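You operate a simulated robot arm through the tools that you are given. There is no shell and no other tool. Be economical: measure what you need, move in short steps, check, and stop when the job is done.

You run a simulated robot arm. Do the job below in one go: nothing can be reset, and whatever is moved stays where it is left.

TASK
Unpin the build lever, grease the slide rail, prove that the plate slides.
Fine: link catch free, link pin in the pin rest; brown brush, grease pot, brush back on the bench; hands clear under the plate, push it down and let it rise. A coat counts when it lies all over at full strength: go over it till it gets no stronger.

Only the result counts: the job must be done as asked and must still hold three seconds after the hand-in. Knocking over, shifting, dropping, spilling or breaking anything else fails it.

THE ROBOT
A 6-joint arm with a three-finger gripper, fixed in place. Base frame: the origin is at the foot of the arm, x ahead of it, y to its left, z up. Lengths are in m, angles in degrees, forces in N, time in s.
Its first joint turns from -166.0 to 166.0 degrees. Payload 4.89 kg.
The TCP is the grasp point between the finger pads, 0.03 m short of the fingertips. In the tool frame z runs along the fingers and y along their closing line. Largest opening 0.164 m; the body of the gripper starts 0.125 m behind the TCP.
Orientation is told as [roll, pitch, yaw] about the base's x, y, z axes, in that order, counted from this pose: with the fingers straight down and closing along the base's y, the tool's x points along the base's -x, its y along +y and its z along -z.

THE INTERFACE
- The arm moves only by the tool apply_moves. Its argument "steps" is a list of rows, each an object of numbers (a shift or turn left out is 0, a gripper value left out holds the last): "tx", "ty", "tz": the shift along the tool's x, y, z in units of 25 mm (1.0 is 25 mm); "rx", "ry", "rz": the turn, a rotation vector about the tool's x, y, z in units of 8 degrees (1.0 is 8 degrees); "hand": the gripper command, from -1 (shut) to 1 (fully open), values between in proportion. In form: [{"tx": .., "ty": .., "tz": .., "rx": .., "ry": .., "rz": .., "hand": ..}, ...]. A call has 1 to 12 rows; each row shifts and turns the commanded pose from where the row before left it, along the tool's axes as they then stand. A call with a number of a shift or a turn outside -1 to 1 is refused whole. A row lasts 0.2 s, in which the tool goes at most 0.05 m and 8.6 degrees; a call with a longer step from one row to the next is refused whole, and so is a gripper value outside its range. Where a pose cannot be reached the arm comes as near as it can. A force on the tool above 80 N (or 10 N above the force at the start of the call, whichever is more), or a blocked arm, ends the call early, and 0.2 s more pass. Each finger travels about 0.108 m/s and halts on what it meets, pressing with about 42 N; the grip force reading is that of the motor and also rises with nothing between the fingers. The clock runs only during rows and for 0.2 s after the last one: add rows that do not move to give the fingers time. It gives the time, the measured TCP pose, the force on the tool (base axes), the opening and the grip force at its end, in the units of the frame above (readings bear some noise), with the torque about the TCP (base axes, N m) and any sound that the robot's microphone picked up, and new pictures: "views" is both (left out), scene, wrist or none.
- Cameras (640 x 400 px; columns grow to the right, rows downward): "scene" is fixed at [0.2204, -0.502, 1.7918]; the picture's right is [0.56, -0.83, 0.00], its down [-0.43, -0.29, -0.86] and it looks along [0.71, 0.48, -0.52] (base axes); focal length 349 px, centre (320, 200). "wrist" rides on the gripper at [0.076, -0.002, -0.152] in the tool frame; the picture's right is [0.02, 1.00, 0.00], its down [-0.88, 0.02, -0.47] and it looks along [-0.47, 0.01, 0.88] (tool axes); focal length 247 px, centre (320, 200). There is no depth. A picture from a camera that has moved, and an enlarged one, comes with that camera's place and axes in the base frame and with its lens.
- move_column(by): slides the trunk up (or, below 0, down) by that many m; the arm rides with it, the base frame stays. It gives what a move gives, with no picture.
- inspect(camera, box): a new picture of the part [left, top, right, bottom] of that camera's present view, enlarged. It takes no simulated time.
- sign_off(): hands the job in; it is judged then, once.

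Work in short steps. Places have to be worked out from the pictures, the camera data and where the tool is seen: move nearer, look again, correct. Check each grasp and each placing, and mend what went wrong. You have 120 turns and 200 pictures in all, those below and enlarged ones among them. Open the gripper and draw the arm clear of the work before you hand the job in, unless the task says otherwise; then end with one line.

The tools are called after "Emit:" by a JSON object that holds its "op" and its "data". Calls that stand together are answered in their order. apply_moves: Moves the arm, as the interface text tells. Its arguments: {"type":"object","properties":{"steps":{"type":"array","items":{"type":"object","properties":{"tx":{"type":"number"},"ty":{"type":"number"},"tz":{"type":"number"},"rx":{"type":"number"},"ry":{"type":"number"},"rz":{"type":"number"},"hand":{"type":"number"}}}},"views":{"type":"string","enum":["both","scene","wrist","none"]}},"required":["steps"]} The other tools are called the same way: move_column (by) slides the trunk up or down; inspect (camera, box) takes an enlarged picture of a part of a camera's view; sign_off () hands the job in.

At the start:

```text
time: 0.0
position: [0.6868, 0.1708, 1.3784]
tcp_rot: [0.0, 0.0, 0.0]
force: [0.7, 0.4, -0.4]
wrist_torque: [0.0, -0.01, 0.0]
width: 0.1638
grasp_force: 0.1
trunk travel left (down, up): [-0.225, 0.165]
```

scene: 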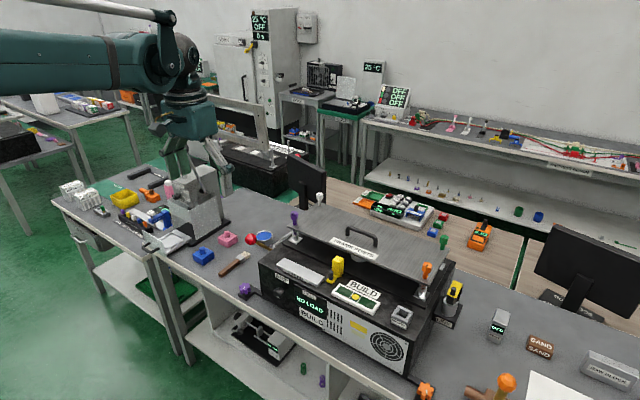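
wrist: 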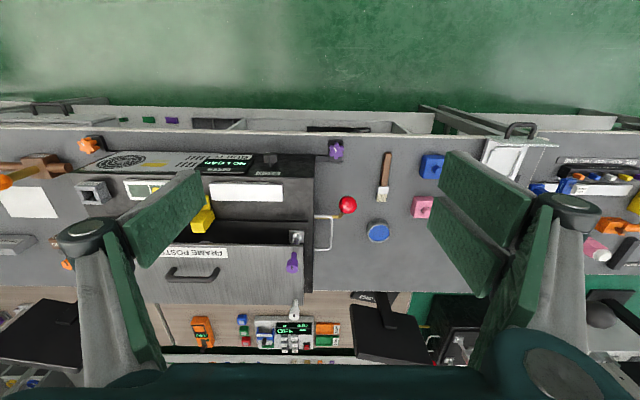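

The scene shows a machine labelled BUILD with plates, a red-knobbed lever on its side, a brown brush and a blue pot. I enlarge these regions first.

Emit:
{"op": "inspect", "data": {"camera": "scene", "box": [220, 180, 480, 390]}}

Emit:
{"op": "inspect", "data": {"camera": "scene", "box": [180, 200, 340, 310]}}

Emit:
{"op": "inspect", "data": {"camera": "wrist", "box": [60, 120, 460, 320]}}

```text
1.90 times, centred on (350, 285) of scene
camera zoom: at [0.2204, -0.502, 1.7918], right [0.56, -0.83, 0.0], down [-0.43, -0.29, -0.86], along [0.71, 0.48, -0.52], focal length 665 px, centre (263, 38)
```

zoom: 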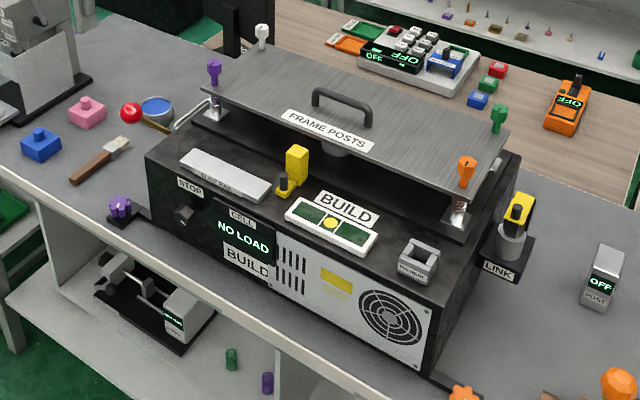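

```text
3.64 times, centred on (260, 255) of scene
camera zoom: at [0.2204, -0.502, 1.7918], right [0.56, -0.83, 0.0], down [-0.43, -0.29, -0.86], along [0.71, 0.48, -0.52], focal length 1270 px, centre (538, 0)
```

zoom: 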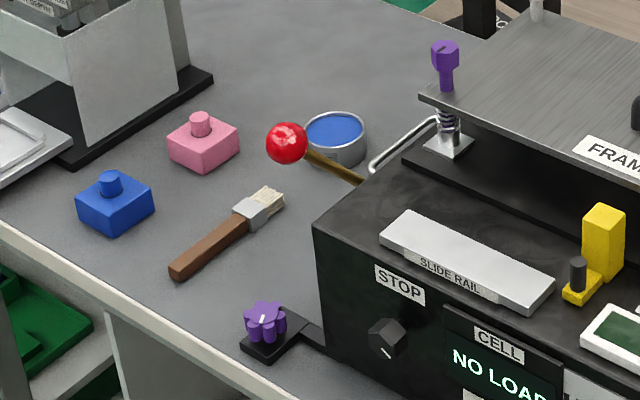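

```text
1.60 times, centred on (260, 220) of wrist
camera zoom: at [0.6099, 0.1678, 1.532], right [-0.02, 1.0, 0.0], down [0.88, 0.02, 0.47], along [0.47, 0.01, -0.88], focal length 395 px, centre (416, 168)
```

zoom: 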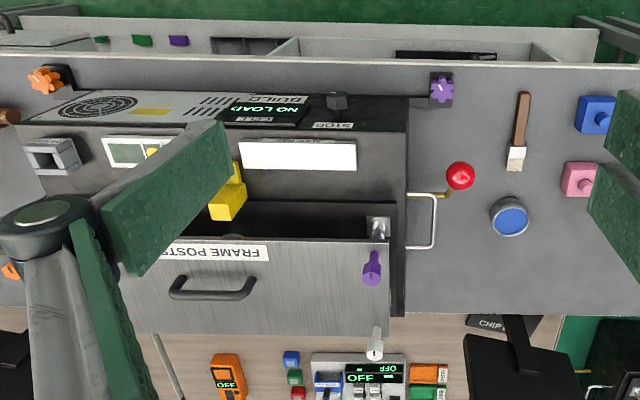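

I zoom on the yellow parts, labels and rest block to identify each part.

Emit:
{"op": "inspect", "data": {"camera": "scene", "box": [380, 250, 480, 330]}}

Emit:
{"op": "inspect", "data": {"camera": "scene", "box": [300, 240, 400, 320]}}

Emit:
{"op": "inspect", "data": {"camera": "scene", "box": [380, 280, 640, 400]}}

```text
5.00 times, centred on (430, 290) of scene
camera zoom: at [0.2204, -0.502, 1.7918], right [0.56, -0.83, 0.0], down [-0.43, -0.29, -0.86], along [0.71, 0.48, -0.52], focal length 1747 px, centre (-230, -250)
```

zoom: 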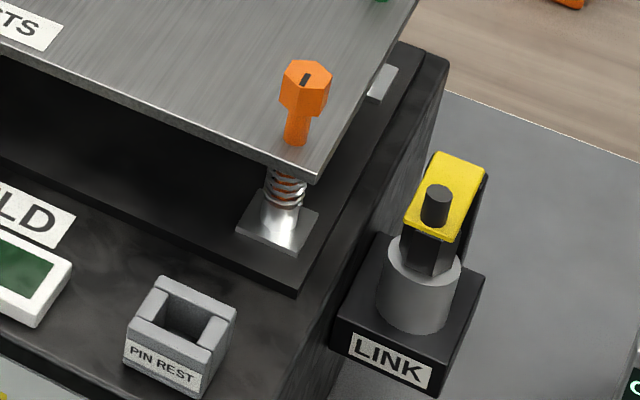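

```text
5.00 times, centred on (350, 280) of scene
camera zoom: at [0.2204, -0.502, 1.7918], right [0.56, -0.83, 0.0], down [-0.43, -0.29, -0.86], along [0.71, 0.48, -0.52], focal length 1747 px, centre (170, -200)
```

zoom: 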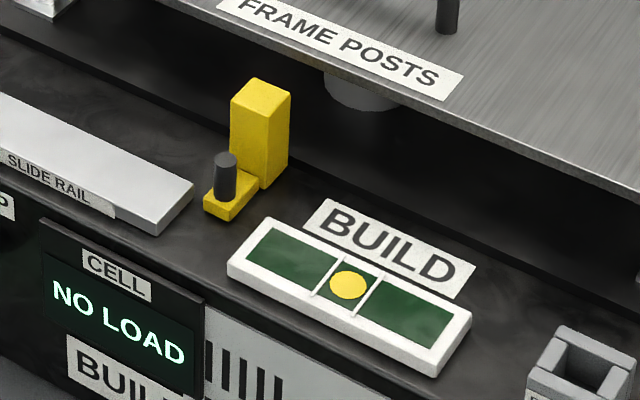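

```text
2.46 times, centred on (510, 340) of scene
camera zoom: at [0.2204, -0.502, 1.7918], right [0.56, -0.83, 0.0], down [-0.43, -0.29, -0.86], along [0.71, 0.48, -0.52], focal length 860 px, centre (-148, -145)
```

zoom: 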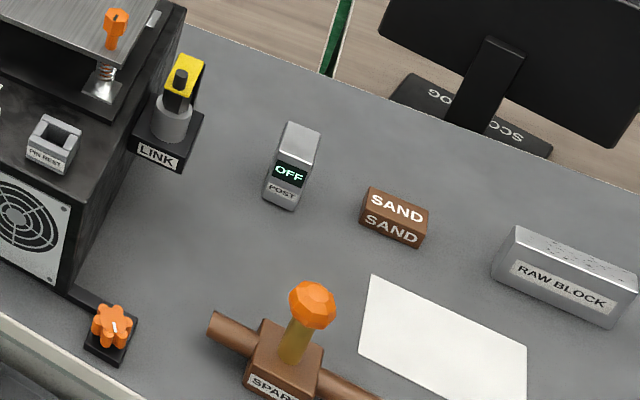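

Rough triangulation: red knob at about (0.89, 0.24, 1.04), pot at about (1.1, 0.38, 0.86). I shift toward -y to look at the LINK side from above.

Emit:
{"op": "apply_moves", "data": {"steps": [{"ty": -1}, {"ty": -1}, {"ty": -1}, {"ty": -1}, {"ty": -1}, {"ty": -1}, {"ty": -1}, {"ty": -1}, {"ty": -1}, {"ty": -1}, {"ty": -1}, {"ty": -1}], "views": "wrist"}}

```text
time: 2.6
position: [0.6877, -0.1311, 1.3795]
tcp_rot: [0.0, 0.0, 0.1]
force: [0.6, 0.7, 0.0]
wrist_torque: [-0.08, -0.02, 0.0]
width: 0.1641
grasp_force: 0.2
trunk travel left (down, up): [-0.225, 0.165]
camera wrist: at [0.6102, -0.1323, 1.5327], right [-0.02, 1.0, 0.0], down [0.88, 0.02, 0.47], along [0.47, 0.01, -0.88], focal length 247 px, centre (320, 200)
```

wrist: 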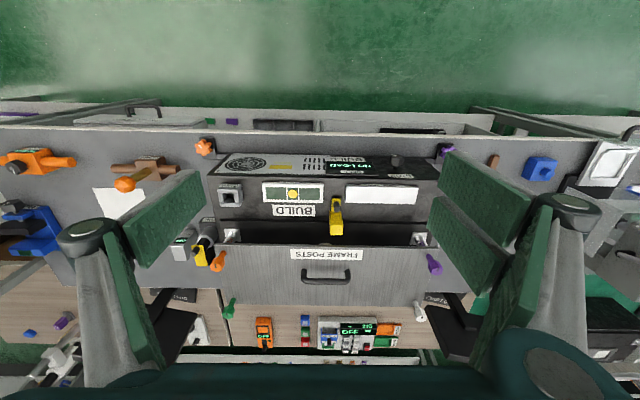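

I enlarge the machine in this view.

Emit:
{"op": "inspect", "data": {"camera": "wrist", "box": [180, 130, 460, 305]}}

Emit:
{"op": "inspect", "data": {"camera": "wrist", "box": [160, 170, 260, 270]}}

```text
2.29 times, centred on (320, 218) of wrist
camera zoom: at [0.6102, -0.1323, 1.5327], right [-0.02, 1.0, 0.0], down [0.88, 0.02, 0.47], along [0.47, 0.01, -0.88], focal length 564 px, centre (320, 160)
```

zoom: 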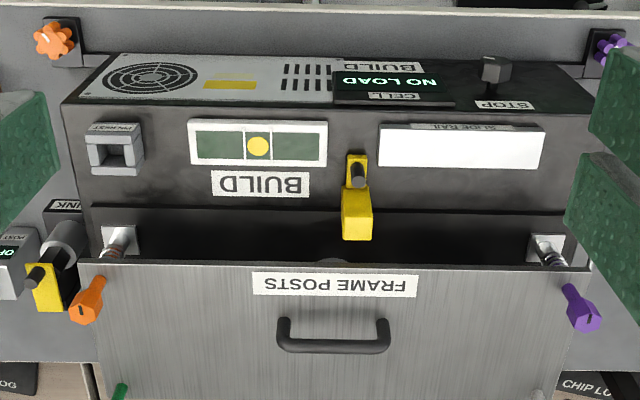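

```text
4.00 times, centred on (210, 220) of wrist
camera zoom: at [0.6102, -0.1323, 1.5327], right [-0.02, 1.0, 0.0], down [0.88, 0.02, 0.47], along [0.47, 0.01, -0.88], focal length 988 px, centre (760, 120)
```

zoom: 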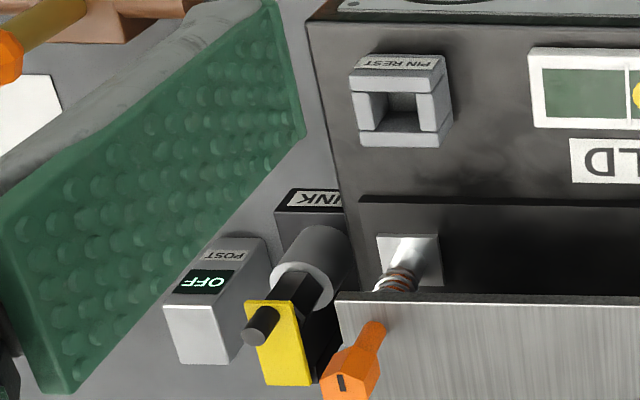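

The link pin head sits near (0.99, -0.42, 1.085), and the pin rest near (0.86, -0.33, 1.04). I move closer to the link for a detailed look.

Emit:
{"op": "apply_moves", "data": {"steps": [{"ty": -1, "tx": -0.3}, {"ty": -1, "tx": -0.3}, {"ty": -1, "tx": -0.3}, {"ty": -1, "tx": -0.3}, {"ty": -1, "tx": -0.3}, {"ty": -1, "tx": -0.3}, {"ty": -1, "tx": -0.3}, {"ty": -1, "tz": 0.5}, {"ty": -1, "tz": 0.5}, {"ty": -1, "tz": 0.5}, {"ty": -1, "tz": 0.5}, {"tz": 0.5}], "views": "wrist"}}

Emit:
{"op": "inspect", "data": {"camera": "wrist", "box": [220, 120, 420, 300]}}

```text
time: 5.2
position: [0.7413, -0.4053, 1.3164]
tcp_rot: [-0.1, 0.0, 0.0]
force: [0.0, -0.9, 0.2]
wrist_torque: [0.09, 0.05, 0.03]
width: 0.1641
grasp_force: 0.0
trunk travel left (down, up): [-0.225, 0.165]
camera wrist: at [0.663, -0.4074, 1.4687], right [-0.02, 1.0, 0.0], down [0.88, 0.02, 0.47], along [0.47, 0.01, -0.88], focal length 247 px, centre (320, 200)
```

wrist: 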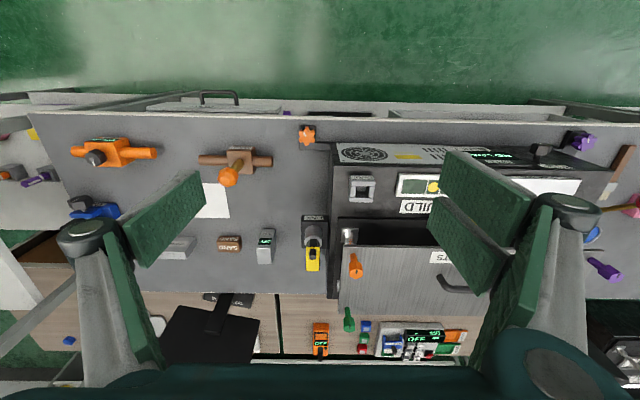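

```text
2.22 times, centred on (320, 210) of wrist
camera zoom: at [0.663, -0.4074, 1.4687], right [-0.02, 1.0, 0.0], down [0.88, 0.02, 0.47], along [0.47, 0.01, -0.88], focal length 549 px, centre (320, 178)
```

zoom: 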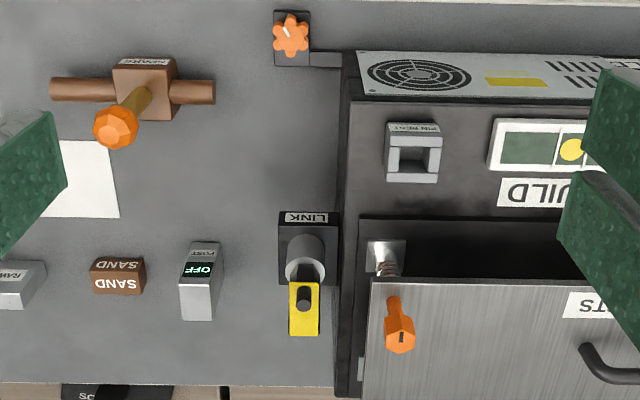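

I move further in and lower to see the link assembly.

Emit:
{"op": "apply_moves", "data": {"steps": [{"tx": -1, "tz": 0.5}, {"tx": -1, "tz": 0.5}, {"tx": -1, "tz": 0.5}, {"tx": -1, "tz": 0.5}], "views": "wrist"}}

Emit:
{"op": "inspect", "data": {"camera": "wrist", "box": [270, 180, 400, 270]}}

```text
time: 6.2
position: [0.8398, -0.4045, 1.268]
tcp_rot: [-0.1, 0.0, -0.1]
force: [-0.5, 0.4, 0.5]
wrist_torque: [0.01, -0.14, 0.0]
width: 0.1637
grasp_force: 0.0
trunk travel left (down, up): [-0.225, 0.165]
camera wrist: at [0.7621, -0.4063, 1.4208], right [-0.02, 1.0, 0.0], down [0.88, 0.02, 0.47], along [0.47, 0.01, -0.88], focal length 247 px, centre (320, 200)
```

wrist: 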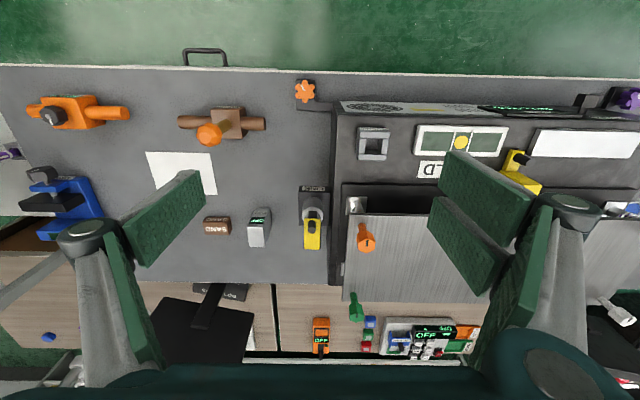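

```text
4.44 times, centred on (335, 225) of wrist
camera zoom: at [0.7621, -0.4063, 1.4208], right [-0.02, 1.0, 0.0], down [0.88, 0.02, 0.47], along [0.47, 0.01, -0.88], focal length 1098 px, centre (253, 89)
```

zoom: 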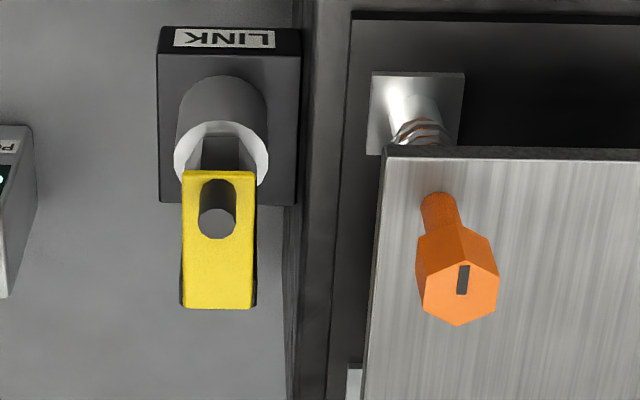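

The link shows a slab with a peg over a square post in a socket. I now view the similar yellow part in the middle of the machine.

Emit:
{"op": "apply_moves", "data": {"steps": [{"ty": 1}, {"ty": 1}, {"ty": 1}, {"ty": 1}, {"ty": 1}, {"ty": 1}, {"ty": 1}, {"ty": 1}, {"ty": 1}, {"ty": 1}, {"ty": 1}, {"ty": 1}], "views": "wrist"}}

Emit:
{"op": "inspect", "data": {"camera": "wrist", "box": [180, 80, 460, 280]}}

Emit:
{"op": "inspect", "data": {"camera": "wrist", "box": [290, 130, 380, 200]}}

```text
time: 8.8
position: [0.8394, -0.1066, 1.2655]
tcp_rot: [0.0, 0.0, 0.0]
force: [-0.2, -1.0, -0.3]
wrist_torque: [0.18, -0.01, -0.03]
width: 0.1641
grasp_force: 0.0
trunk travel left (down, up): [-0.225, 0.165]
camera wrist: at [0.7624, -0.1079, 1.4193], right [-0.02, 1.0, 0.0], down [0.88, 0.02, 0.47], along [0.47, 0.01, -0.88], focal length 247 px, centre (320, 200)
```

wrist: 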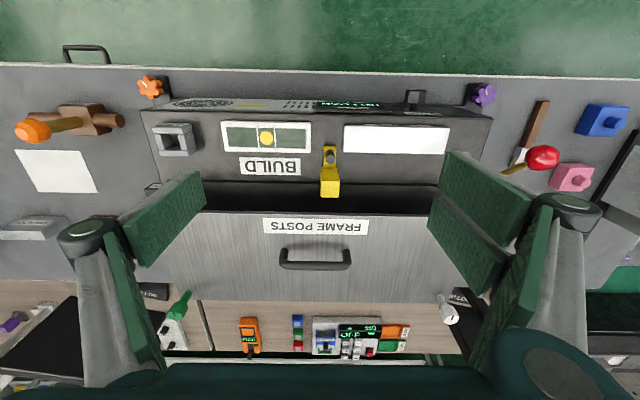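

```text
2.00 times, centred on (320, 180) of wrist
camera zoom: at [0.7624, -0.1079, 1.4193], right [-0.02, 1.0, 0.0], down [0.88, 0.02, 0.47], along [0.47, 0.01, -0.88], focal length 494 px, centre (320, 240)
```

zoom: 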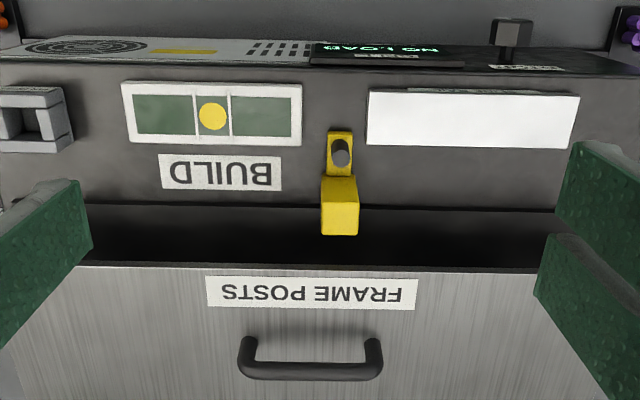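

```text
5.71 times, centred on (335, 165) of wrist
camera zoom: at [0.7624, -0.1079, 1.4193], right [-0.02, 1.0, 0.0], down [0.88, 0.02, 0.47], along [0.47, 0.01, -0.88], focal length 1411 px, centre (234, 400)
```

zoom: 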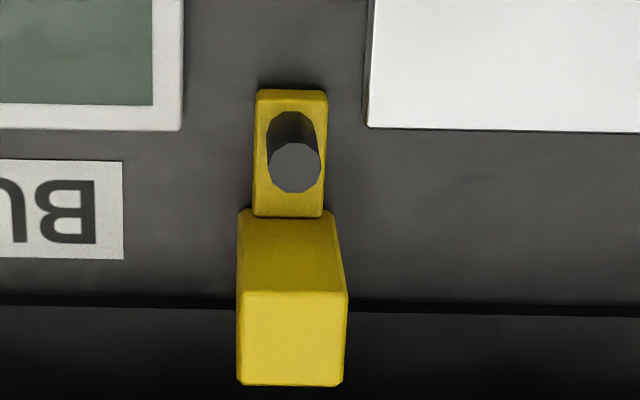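

I want a low, diagonal view of the LINK to understand catch and pin, so I go back to -y, then yaw and tilt the wrist.

Emit:
{"op": "apply_moves", "data": {"steps": [{"ty": -1}, {"ty": -1}, {"ty": -1}, {"ty": -1}, {"ty": -1}, {"ty": -1}, {"ty": -1}, {"ty": -1}, {"ty": -1}, {"ty": -1}, {"ty": -1}, {"ty": -1}], "views": "none"}}

Emit:
{"op": "apply_moves", "data": {"steps": [{"ty": -1}, {"ty": -1}, {"ty": -1}, {"ty": -1}, {"ty": -1}, {"rz": -1, "tz": 0.8}, {"rz": -1, "tz": 0.8}, {"rz": -1, "tz": 0.8}, {"rz": -1, "tz": 0.8}, {"rz": -1, "tz": 0.8}, {"rz": -0.6, "tz": 0.5}], "views": "none"}}

Emit:
{"op": "apply_moves", "data": {"steps": [{"ry": -1}, {"ry": -1}, {"ry": -1}, {"ry": -0.75}], "views": "wrist"}}

```text
time: 11.4
position: [0.8416, -0.4053, 1.2675]
tcp_rot: [0.0, 0.0, 0.1]
force: [-0.1, 0.8, 0.5]
wrist_torque: [-0.09, 0.02, 0.0]
width: 0.1642
grasp_force: 0.1
trunk travel left (down, up): [-0.225, 0.165]
```

```text
time: 13.8
position: [0.8403, -0.5301, 1.1529]
tcp_rot: [-0.1, 0.0, 45.0]
force: [0.1, 0.5, 0.5]
wrist_torque: [-0.02, -0.02, -0.01]
width: 0.1643
grasp_force: 0.0
trunk travel left (down, up): [-0.225, 0.165]
```

```text
time: 14.8
position: [0.8397, -0.5302, 1.1539]
tcp_rot: [0.0, -30.1, 44.9]
force: [-0.2, 0.7, 0.1]
wrist_torque: [-0.05, 0.05, -0.01]
width: 0.1638
grasp_force: 0.0
trunk travel left (down, up): [-0.225, 0.165]
camera wrist: at [0.7395, -0.6314, 1.2481], right [-0.72, 0.7, -0.01], down [0.36, 0.38, 0.85], along [0.6, 0.61, -0.53], focal length 247 px, centre (320, 200)
```

wrist: 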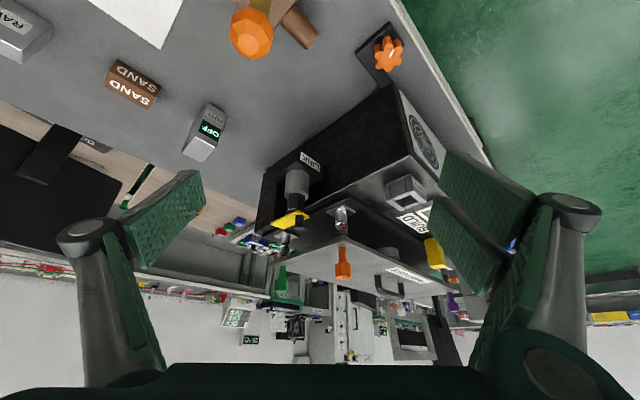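

Emit:
{"op": "inspect", "data": {"camera": "wrist", "box": [250, 140, 370, 250]}}

Emit:
{"op": "inspect", "data": {"camera": "wrist", "box": [320, 160, 500, 310]}}

```text
3.64 times, centred on (310, 195) of wrist
camera zoom: at [0.7395, -0.6314, 1.2481], right [-0.72, 0.7, -0.01], down [0.36, 0.38, 0.85], along [0.6, 0.61, -0.53], focal length 898 px, centre (356, 218)
```

zoom: 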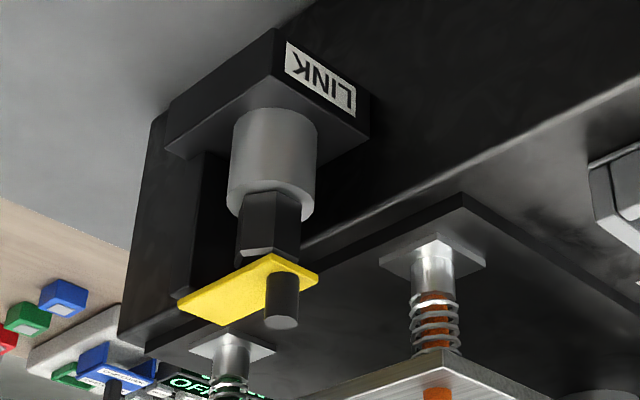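

```text
2.67 times, centred on (410, 235) of wrist
camera zoom: at [0.7395, -0.6314, 1.2481], right [-0.72, 0.7, -0.01], down [0.36, 0.38, 0.85], along [0.6, 0.61, -0.53], focal length 659 px, centre (80, 107)
```

zoom: 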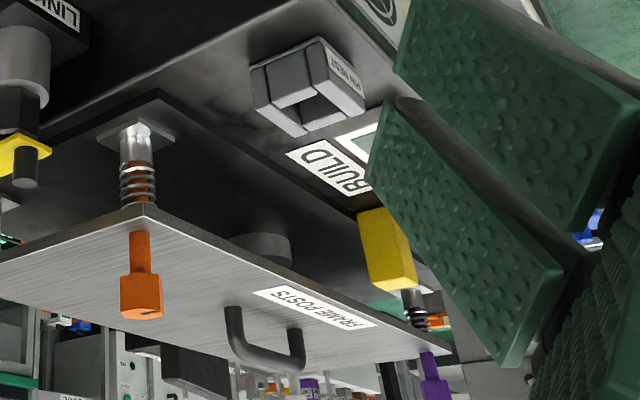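

Zoom renders sharply, so I zoom tightly at the catch to find its hinge.

Emit:
{"op": "inspect", "data": {"camera": "wrist", "box": [268, 180, 328, 230]}}

Emit:
{"op": "inspect", "data": {"camera": "scene", "box": [430, 270, 480, 335]}}

Emit:
{"op": "inspect", "data": {"camera": "scene", "box": [320, 240, 370, 300]}}

```text
8.00 times, centred on (298, 205) of wrist
camera zoom: at [0.7395, -0.6314, 1.2481], right [-0.72, 0.7, -0.01], down [0.36, 0.38, 0.85], along [0.6, 0.61, -0.53], focal length 1976 px, centre (496, 160)
```

zoom: 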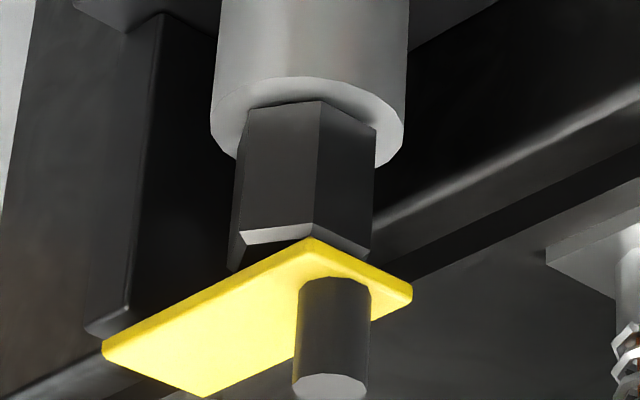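

```text
6.15 times, centred on (455, 302) of scene
camera zoom: at [0.2204, -0.502, 1.7918], right [0.56, -0.83, 0.0], down [-0.43, -0.29, -0.86], along [0.71, 0.48, -0.52], focal length 2150 px, centre (-511, -431)
```

zoom: 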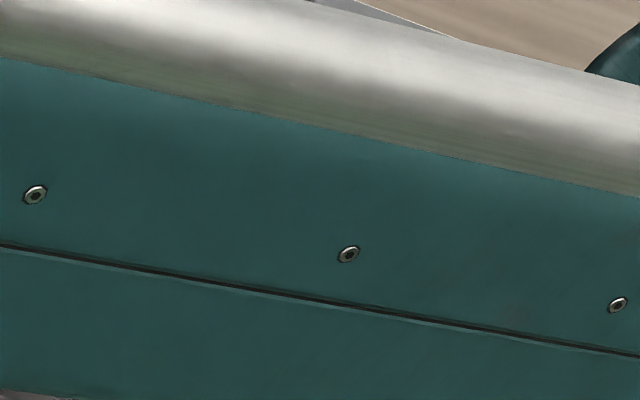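

```text
6.67 times, centred on (345, 270) of scene
camera zoom: at [0.2204, -0.502, 1.7918], right [0.56, -0.83, 0.0], down [-0.43, -0.29, -0.86], along [0.71, 0.48, -0.52], focal length 2329 px, centre (153, -267)
```

zoom: 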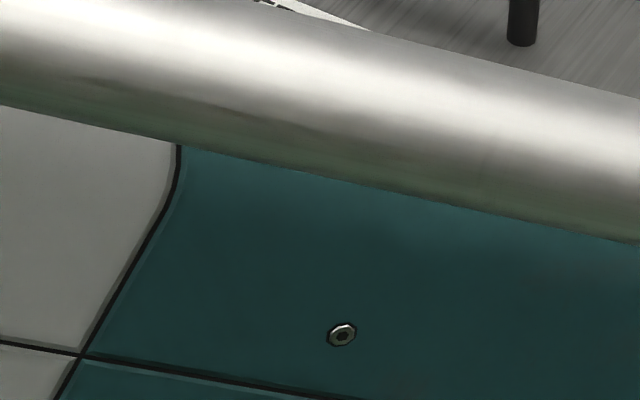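

The catch is a yellow slab on a rear black post, with a handle peg above the square pin; it probably swings sideways. I return to upright, set a small opening and approach over the peg.

Emit:
{"op": "apply_moves", "data": {"steps": [{"ry": 1}, {"ry": 1}, {"ry": 1}, {"ry": 0.75}, {"rz": 1, "tz": -0.8}, {"rz": 1, "tz": -0.8}, {"rz": 1, "tz": -0.8}, {"rz": 1, "tz": -0.8}, {"rz": 1, "tz": -0.8}, {"rz": 0.6, "hand": -0.55}], "views": "none"}}

Emit:
{"op": "apply_moves", "data": {"steps": [{"ty": 1, "tx": -1, "hand": -0.55}, {"ty": 1, "tx": -1}, {"ty": 1, "tx": -1}, {"ty": 1, "tx": -1}, {"ty": 0.5, "tx": -1}, {"tx": -1}], "views": "both"}}

```text
time: 17.0
position: [0.84, -0.5304, 1.2552]
tcp_rot: [0.0, 0.0, -0.1]
force: [-0.2, -0.1, -0.1]
wrist_torque: [-0.04, -0.05, 0.02]
width: 0.0815
grasp_force: 1.9
trunk travel left (down, up): [-0.225, 0.165]
```

```text
time: 18.4
position: [0.9896, -0.4185, 1.2538]
tcp_rot: [0.0, 0.0, 0.0]
force: [-0.9, 0.6, 0.8]
wrist_torque: [-0.06, -0.06, 0.02]
width: 0.0369
grasp_force: 0.1
trunk travel left (down, up): [-0.225, 0.165]
camera wrist: at [0.9129, -0.4193, 1.4066], right [-0.02, 1.0, 0.0], down [0.88, 0.02, 0.47], along [0.47, 0.01, -0.88], focal length 247 px, centre (320, 200)
```

scene: 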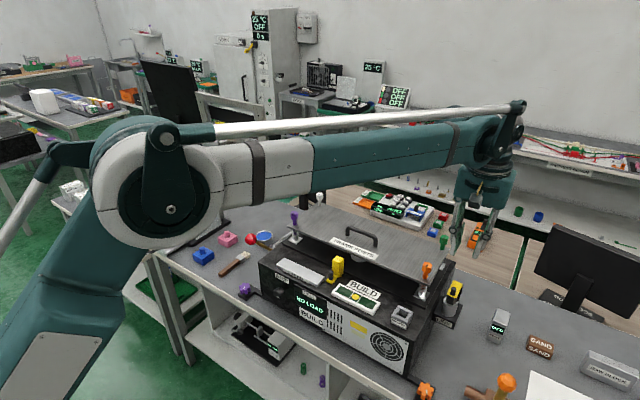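
wrist: 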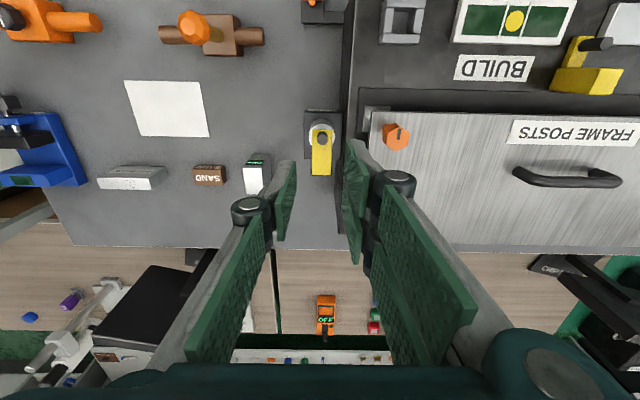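

Reach is fine here. I zoom to measure the peg and fingers.

Emit:
{"op": "inspect", "data": {"camera": "wrist", "box": [260, 90, 420, 200]}}

Emit:
{"op": "inspect", "data": {"camera": "scene", "box": [380, 200, 520, 330]}}

```text
3.64 times, centred on (340, 145) of wrist
camera zoom: at [0.9129, -0.4193, 1.4066], right [-0.02, 1.0, 0.0], down [0.88, 0.02, 0.47], along [0.47, 0.01, -0.88], focal length 898 px, centre (247, 400)
```

zoom: 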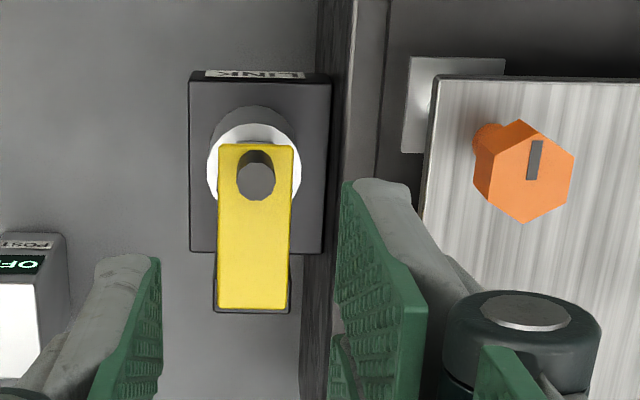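

```text
3.08 times, centred on (450, 265) of scene
camera zoom: at [0.2204, -0.502, 1.7918], right [0.56, -0.83, 0.0], down [-0.43, -0.29, -0.86], along [0.71, 0.48, -0.52], focal length 1075 px, centre (-80, 0)
```

zoom: 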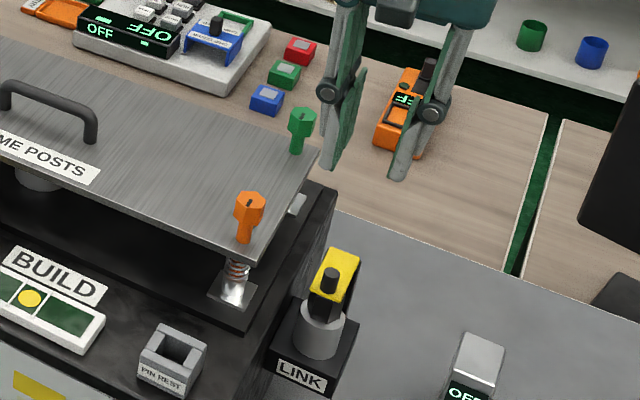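

Peg refined to about (0.995, -0.416), top z 1.085. I descend straddling it.

Emit:
{"op": "apply_moves", "data": {"steps": [{"tz": 1, "tx": -0.2, "ty": 0.1}, {"tz": 1}, {"tz": 1}, {"tz": 1}, {"tz": 1}], "views": "both"}}

Emit:
{"op": "inspect", "data": {"camera": "scene", "box": [400, 220, 500, 320]}}

Emit:
{"op": "inspect", "data": {"camera": "wrist", "box": [240, 90, 420, 220]}}

```text
time: 19.6
position: [0.9942, -0.4162, 1.1285]
tcp_rot: [0.0, 0.0, 0.0]
force: [0.1, 0.2, -0.4]
wrist_torque: [0.0, -0.07, -0.01]
width: 0.0367
grasp_force: 0.1
trunk travel left (down, up): [-0.225, 0.165]
camera wrist: at [0.917, -0.417, 1.2816], right [-0.02, 1.0, 0.0], down [0.88, 0.02, 0.47], along [0.47, 0.01, -0.88], focal length 247 px, centre (320, 200)
```

scene: 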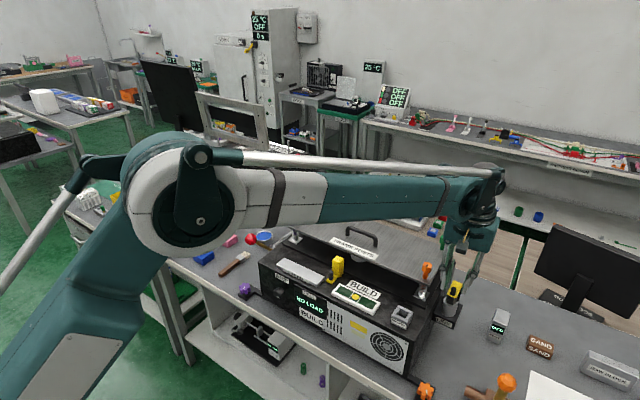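
wrist: 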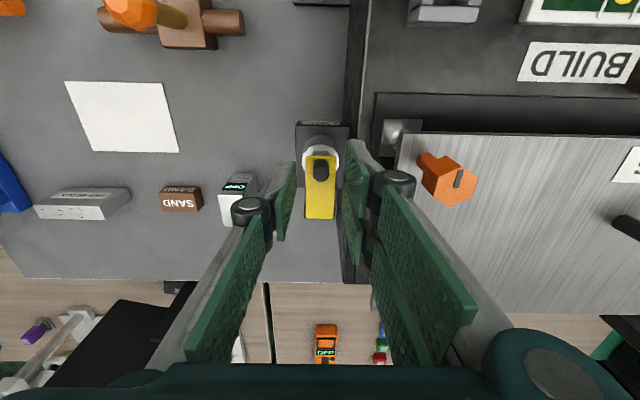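

```text
4.00 times, centred on (450, 270) of scene
camera zoom: at [0.2204, -0.502, 1.7918], right [0.56, -0.83, 0.0], down [-0.43, -0.29, -0.86], along [0.71, 0.48, -0.52], focal length 1397 px, centre (-200, -80)
```

zoom: 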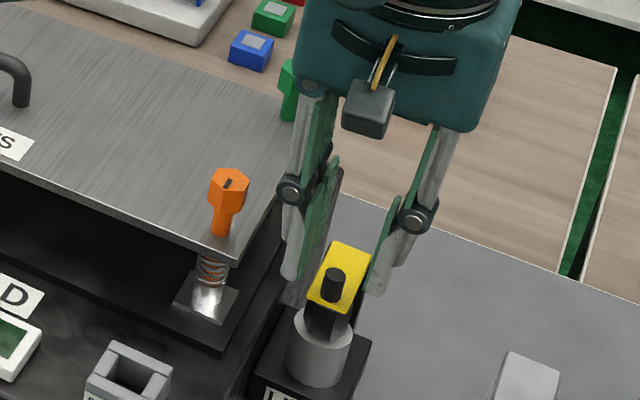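

```text
3.08 times, centred on (330, 155) of wrist
camera zoom: at [0.917, -0.417, 1.2816], right [-0.02, 1.0, 0.0], down [0.88, 0.02, 0.47], along [0.47, 0.01, -0.88], focal length 760 px, centre (289, 338)
```

zoom: 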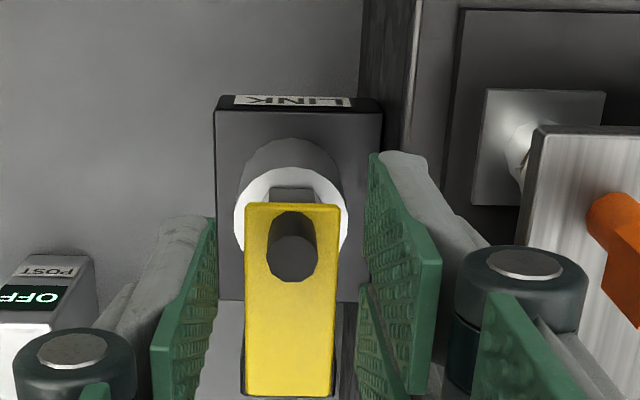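

Fingers straddle the peg. I go down 26 mm and push gently toward -y, watching force.

Emit:
{"op": "apply_moves", "data": {"steps": [{"tz": 0.5}, {"tz": 0.5}], "views": "none"}}

Emit:
{"op": "apply_moves", "data": {"steps": [{"ty": -0.4}, {"ty": -0.3}, {"ty": -0.2}, {}], "views": "wrist"}}

Emit:
{"op": "inspect", "data": {"camera": "wrist", "box": [240, 110, 420, 240]}}

```text
time: 20.2
position: [0.9953, -0.4141, 1.1037]
tcp_rot: [0.0, 0.0, 0.0]
force: [0.1, 0.1, 0.3]
wrist_torque: [-0.02, -0.09, 0.02]
width: 0.037
grasp_force: 0.0
trunk travel left (down, up): [-0.225, 0.165]
```

```text
time: 21.2
position: [0.997, -0.4354, 1.1049]
tcp_rot: [0.0, 0.0, 0.1]
force: [-12.7, 34.7, -2.9]
wrist_torque: [1.06, 0.57, 0.3]
width: 0.0511
grasp_force: 17.3
trunk travel left (down, up): [-0.225, 0.165]
camera wrist: at [0.9185, -0.4367, 1.258], right [-0.02, 1.0, 0.0], down [0.88, 0.02, 0.47], along [0.47, 0.01, -0.88], focal length 247 px, centre (320, 200)
```

wrist: 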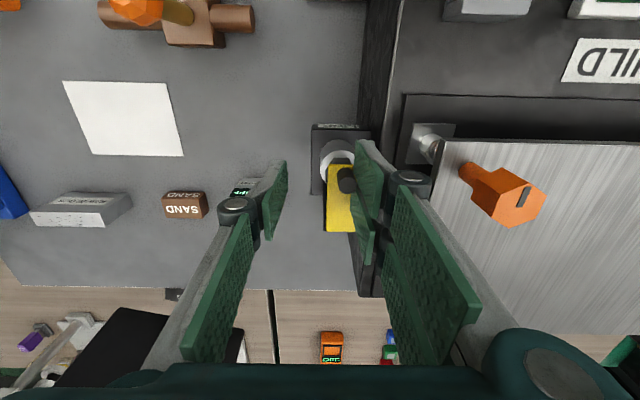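

```text
3.08 times, centred on (330, 175) of wrist
camera zoom: at [0.9185, -0.4367, 1.258], right [-0.02, 1.0, 0.0], down [0.88, 0.02, 0.47], along [0.47, 0.01, -0.88], focal length 760 px, centre (289, 277)
```

zoom: 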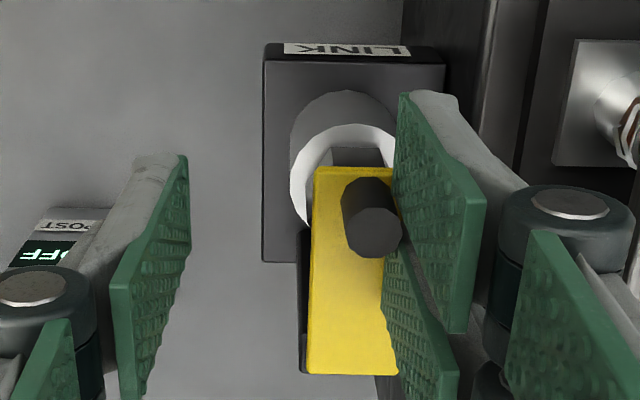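

-y resists at 35 N without turning. I back off and try pushing +y.

Emit:
{"op": "apply_moves", "data": {"steps": [{"ty": 0.5}, {"ty": 0.4}, {"hand": -0.55}, {"ty": 0.4}, {"ty": 0.3}, {"ty": 0.2}, {}], "views": "wrist"}}

Emit:
{"op": "inspect", "data": {"camera": "wrist", "box": [240, 110, 420, 240]}}

```text
time: 22.8
position: [0.9955, -0.3988, 1.1036]
tcp_rot: [-0.1, -0.2, -0.1]
force: [23.2, -63.9, 14.5]
wrist_torque: [-0.59, -0.46, 0.02]
width: 0.0442
grasp_force: 8.7
trunk travel left (down, up): [-0.225, 0.165]
camera wrist: at [0.9175, -0.4003, 1.2565], right [-0.02, 1.0, 0.0], down [0.88, 0.02, 0.47], along [0.47, 0.01, -0.88], focal length 247 px, centre (320, 200)
```

wrist: 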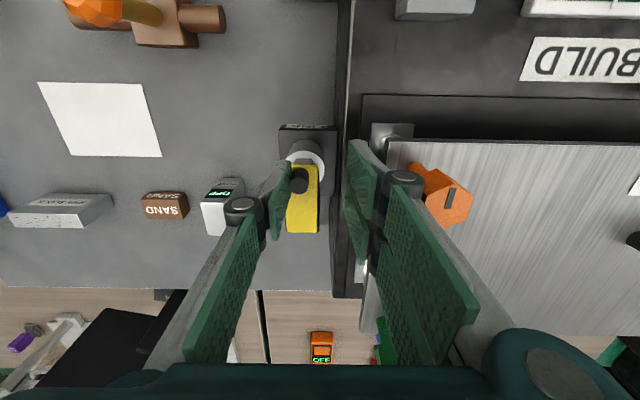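

```text
3.08 times, centred on (330, 175) of wrist
camera zoom: at [0.9175, -0.4003, 1.2565], right [-0.02, 1.0, 0.0], down [0.88, 0.02, 0.47], along [0.47, 0.01, -0.88], focal length 760 px, centre (289, 277)
```

zoom: 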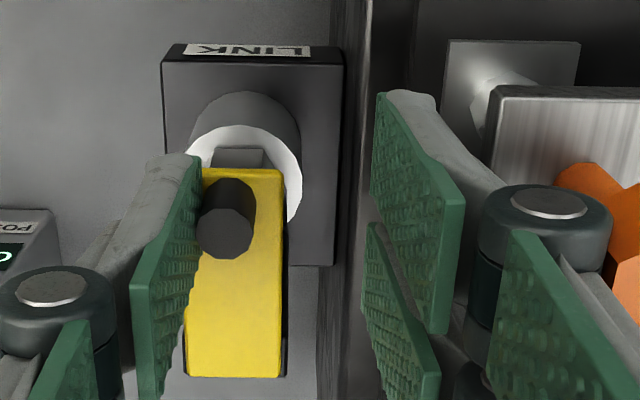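

No sideways swing. It is likely a flap that lifts or a slide; I centre, grip, and check the width.

Emit:
{"op": "apply_moves", "data": {"steps": [{"ty": -0.35}, {"ty": -0.35}, {"hand": -0.7}, {"hand": -1}, {}, {}], "views": "wrist"}}

Emit:
{"op": "inspect", "data": {"camera": "wrist", "box": [260, 120, 400, 230]}}

```text
time: 24.2
position: [0.9963, -0.4153, 1.1028]
tcp_rot: [-0.1, 0.0, -0.1]
force: [15.7, -56.6, 0.5]
wrist_torque: [-1.73, -0.57, 0.04]
width: 0.0117
grasp_force: 44.8
trunk travel left (down, up): [-0.225, 0.165]
camera wrist: at [0.9183, -0.4165, 1.2557], right [-0.02, 1.0, 0.0], down [0.88, 0.02, 0.47], along [0.47, 0.01, -0.88], focal length 247 px, centre (320, 200)
```

wrist: 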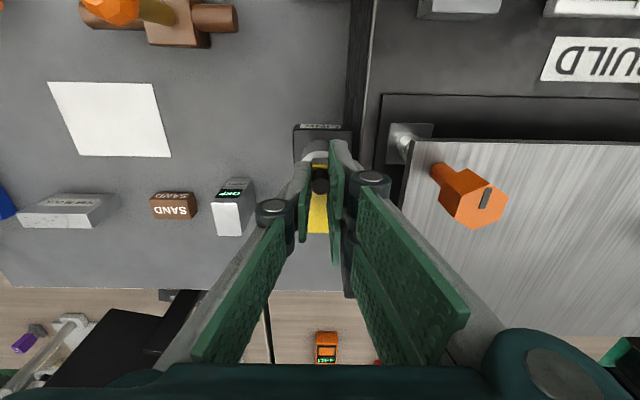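

```text
3.64 times, centred on (330, 175) of wrist
camera zoom: at [0.9183, -0.4165, 1.2557], right [-0.02, 1.0, 0.0], down [0.88, 0.02, 0.47], along [0.47, 0.01, -0.88], focal length 898 px, centre (284, 291)
```

zoom: 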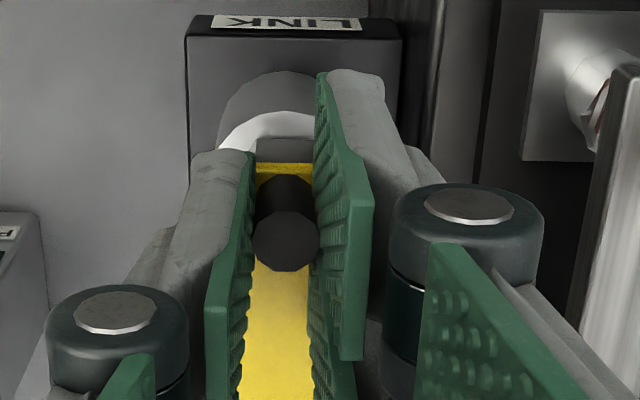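

I hold the peg (12 mm). I relieve the lateral offset and try lifting slightly.

Emit:
{"op": "apply_moves", "data": {"steps": [{"ty": -0.25}, {}, {"tz": -0.2}, {"tz": -0.2}, {"tz": -0.2}, {}], "views": "wrist"}}

Emit:
{"op": "inspect", "data": {"camera": "wrist", "box": [260, 120, 400, 230]}}

```text
time: 25.6
position: [0.9989, -0.4153, 1.1174]
tcp_rot: [0.1, 0.1, 0.1]
force: [29.8, 9.8, -24.4]
wrist_torque: [-0.04, -0.21, 0.06]
width: 0.0125
grasp_force: 45.1
trunk travel left (down, up): [-0.225, 0.165]
camera wrist: at [0.9214, -0.4169, 1.2701], right [-0.02, 1.0, 0.0], down [0.88, 0.02, 0.47], along [0.47, 0.01, -0.88], focal length 247 px, centre (320, 200)
```

wrist: 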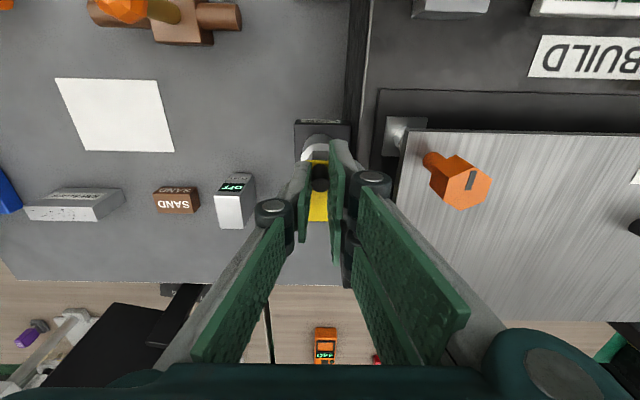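

```text
3.64 times, centred on (330, 175) of wrist
camera zoom: at [0.9214, -0.4169, 1.2701], right [-0.02, 1.0, 0.0], down [0.88, 0.02, 0.47], along [0.47, 0.01, -0.88], focal length 898 px, centre (284, 291)
```

zoom: 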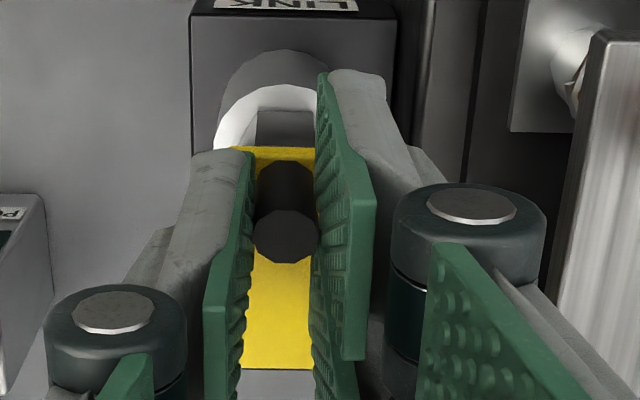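

It is a rear-hinged flap: it lifted 14 mm and pulls toward +x. I follow the arc upward and outward.

Emit:
{"op": "apply_moves", "data": {"steps": [{"tx": -0.24}, {"tx": -0.2, "tz": -0.25}, {"tx": -0.24, "tz": -0.23}, {"tx": -0.28, "tz": -0.16}, {"tx": -0.28, "tz": -0.12}, {}], "views": "wrist"}}

Emit:
{"op": "inspect", "data": {"camera": "wrist", "box": [260, 120, 400, 230]}}

Emit:
{"op": "inspect", "data": {"camera": "scene", "box": [400, 220, 500, 320]}}

```text
time: 27.0
position: [1.0254, -0.4145, 1.1404]
tcp_rot: [-0.1, -0.1, 0.1]
force: [-21.6, 30.3, 5.8]
wrist_torque: [0.71, 1.47, -0.22]
width: 0.0134
grasp_force: 44.5
trunk travel left (down, up): [-0.225, 0.165]
camera wrist: at [0.9474, -0.4162, 1.2932], right [-0.02, 1.0, 0.0], down [0.88, 0.02, 0.47], along [0.47, 0.01, -0.88], focal length 247 px, centre (320, 200)
```

wrist: 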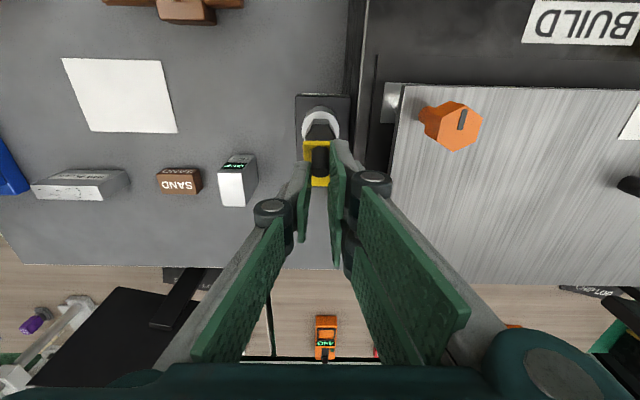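

```text
3.64 times, centred on (330, 175) of wrist
camera zoom: at [0.9474, -0.4162, 1.2932], right [-0.02, 1.0, 0.0], down [0.88, 0.02, 0.47], along [0.47, 0.01, -0.88], focal length 898 px, centre (284, 291)
```

zoom: 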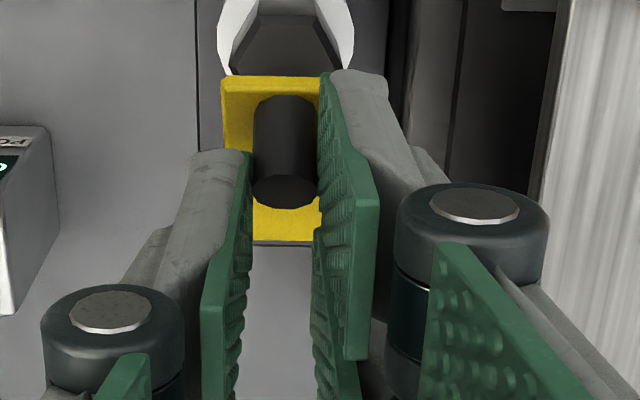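

```text
4.00 times, centred on (450, 270) of scene
camera zoom: at [0.2204, -0.502, 1.7918], right [0.56, -0.83, 0.0], down [-0.43, -0.29, -0.86], along [0.71, 0.48, -0.52], focal length 1397 px, centre (-200, -80)
```

zoom: 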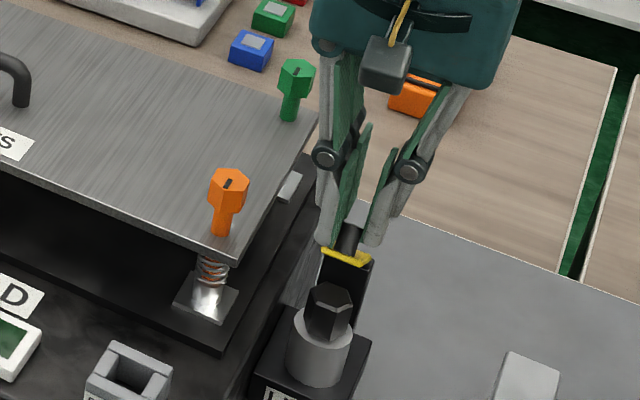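

The flap is up around 50–60° and the hex pin is exposed. I continue the arc.

Emit:
{"op": "apply_moves", "data": {"steps": [{"tx": -0.25, "tz": -0.1}, {"tx": -0.25, "tz": -0.05}, {"tx": -0.25}, {"tx": -0.25, "tz": 0.05}, {}], "views": "wrist"}}

Emit:
{"op": "inspect", "data": {"camera": "wrist", "box": [260, 100, 400, 210]}}

Emit:
{"op": "inspect", "data": {"camera": "scene", "box": [400, 220, 500, 320]}}

```text
time: 28.2
position: [1.0532, -0.4072, 1.1412]
tcp_rot: [0.4, -0.1, 0.3]
force: [-3.5, 22.3, 3.5]
wrist_torque: [0.37, 0.31, -0.63]
width: 0.0
grasp_force: 45.3
trunk travel left (down, up): [-0.225, 0.165]
stopped in row 5: the force on the tool passed its limit at 82 N (the readings are from after the stop); the commanded pose is now the measured one
camera wrist: at [0.9763, -0.4097, 1.2938], right [-0.03, 1.0, 0.01], down [0.88, 0.02, 0.47], along [0.47, 0.02, -0.88], focal length 247 px, centre (320, 200)
```

wrist: 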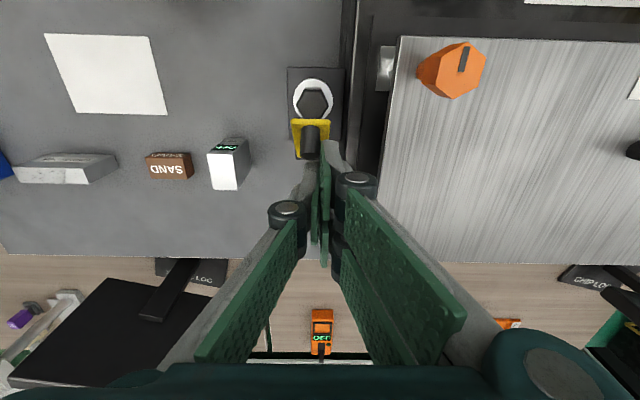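

```text
3.64 times, centred on (330, 155) of wrist
camera zoom: at [0.9763, -0.4097, 1.2938], right [-0.03, 1.0, 0.01], down [0.88, 0.02, 0.47], along [0.47, 0.02, -0.88], focal length 898 px, centre (284, 364)
```

zoom: 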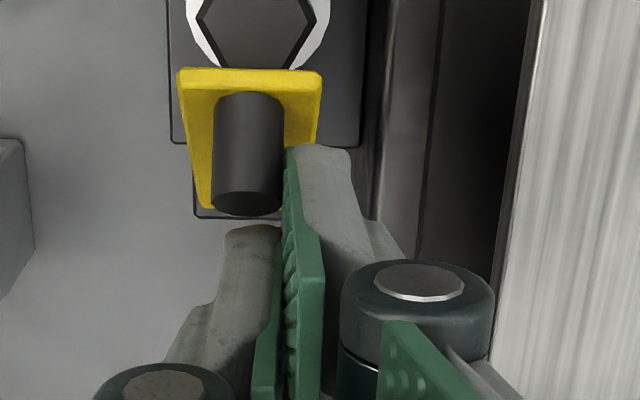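

```text
4.00 times, centred on (450, 270) of scene
camera zoom: at [0.2204, -0.502, 1.7918], right [0.56, -0.83, 0.0], down [-0.43, -0.29, -0.86], along [0.71, 0.48, -0.52], focal length 1397 px, centre (-200, -80)
```

zoom: 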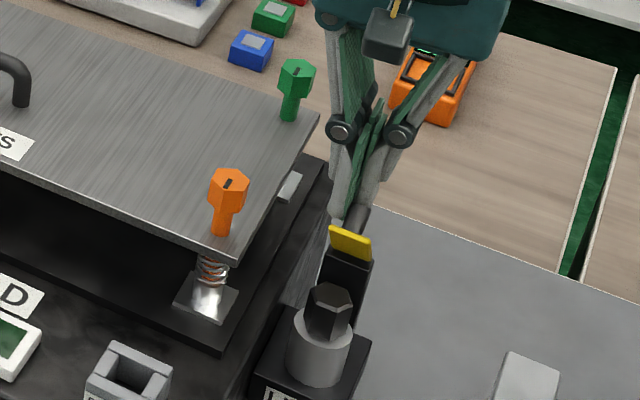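

The flap stays nearly upright but my grip slipped off. I go round to the front and nudge it further back to be sure it is fully free.

Emit:
{"op": "apply_moves", "data": {"steps": [{"tz": -1}, {"tz": -1}, {"tz": -1}, {"tx": 1}, {"tx": 1}, {"tx": 1}, {"tx": 0.5, "ty": -0.35}, {"tz": 1}, {"tz": 1}, {"tz": 1}], "views": "wrist"}}

Emit:
{"op": "inspect", "data": {"camera": "scene", "box": [400, 220, 500, 320]}}

```text
time: 30.4
position: [0.9658, -0.4189, 1.1411]
tcp_rot: [0.3, -0.1, 0.3]
force: [-0.7, 0.6, 0.4]
wrist_torque: [-0.03, -0.07, -0.02]
width: 0.0
grasp_force: 45.5
trunk travel left (down, up): [-0.225, 0.165]
camera wrist: at [0.889, -0.422, 1.293], right [-0.03, 1.0, 0.01], down [0.88, 0.02, 0.47], along [0.47, 0.02, -0.88], focal length 247 px, centre (320, 200)
```

wrist: 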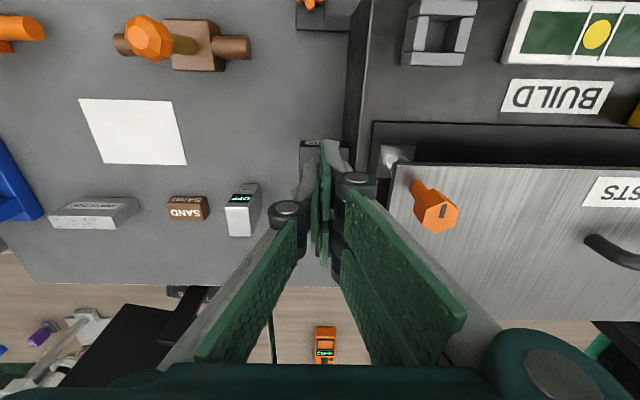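

```text
4.00 times, centred on (450, 270) of scene
camera zoom: at [0.2204, -0.502, 1.7918], right [0.56, -0.83, 0.0], down [-0.43, -0.29, -0.86], along [0.71, 0.48, -0.52], focal length 1397 px, centre (-200, -80)
```

zoom: 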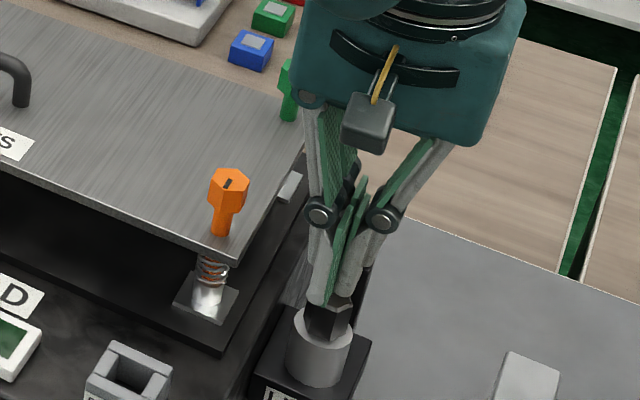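

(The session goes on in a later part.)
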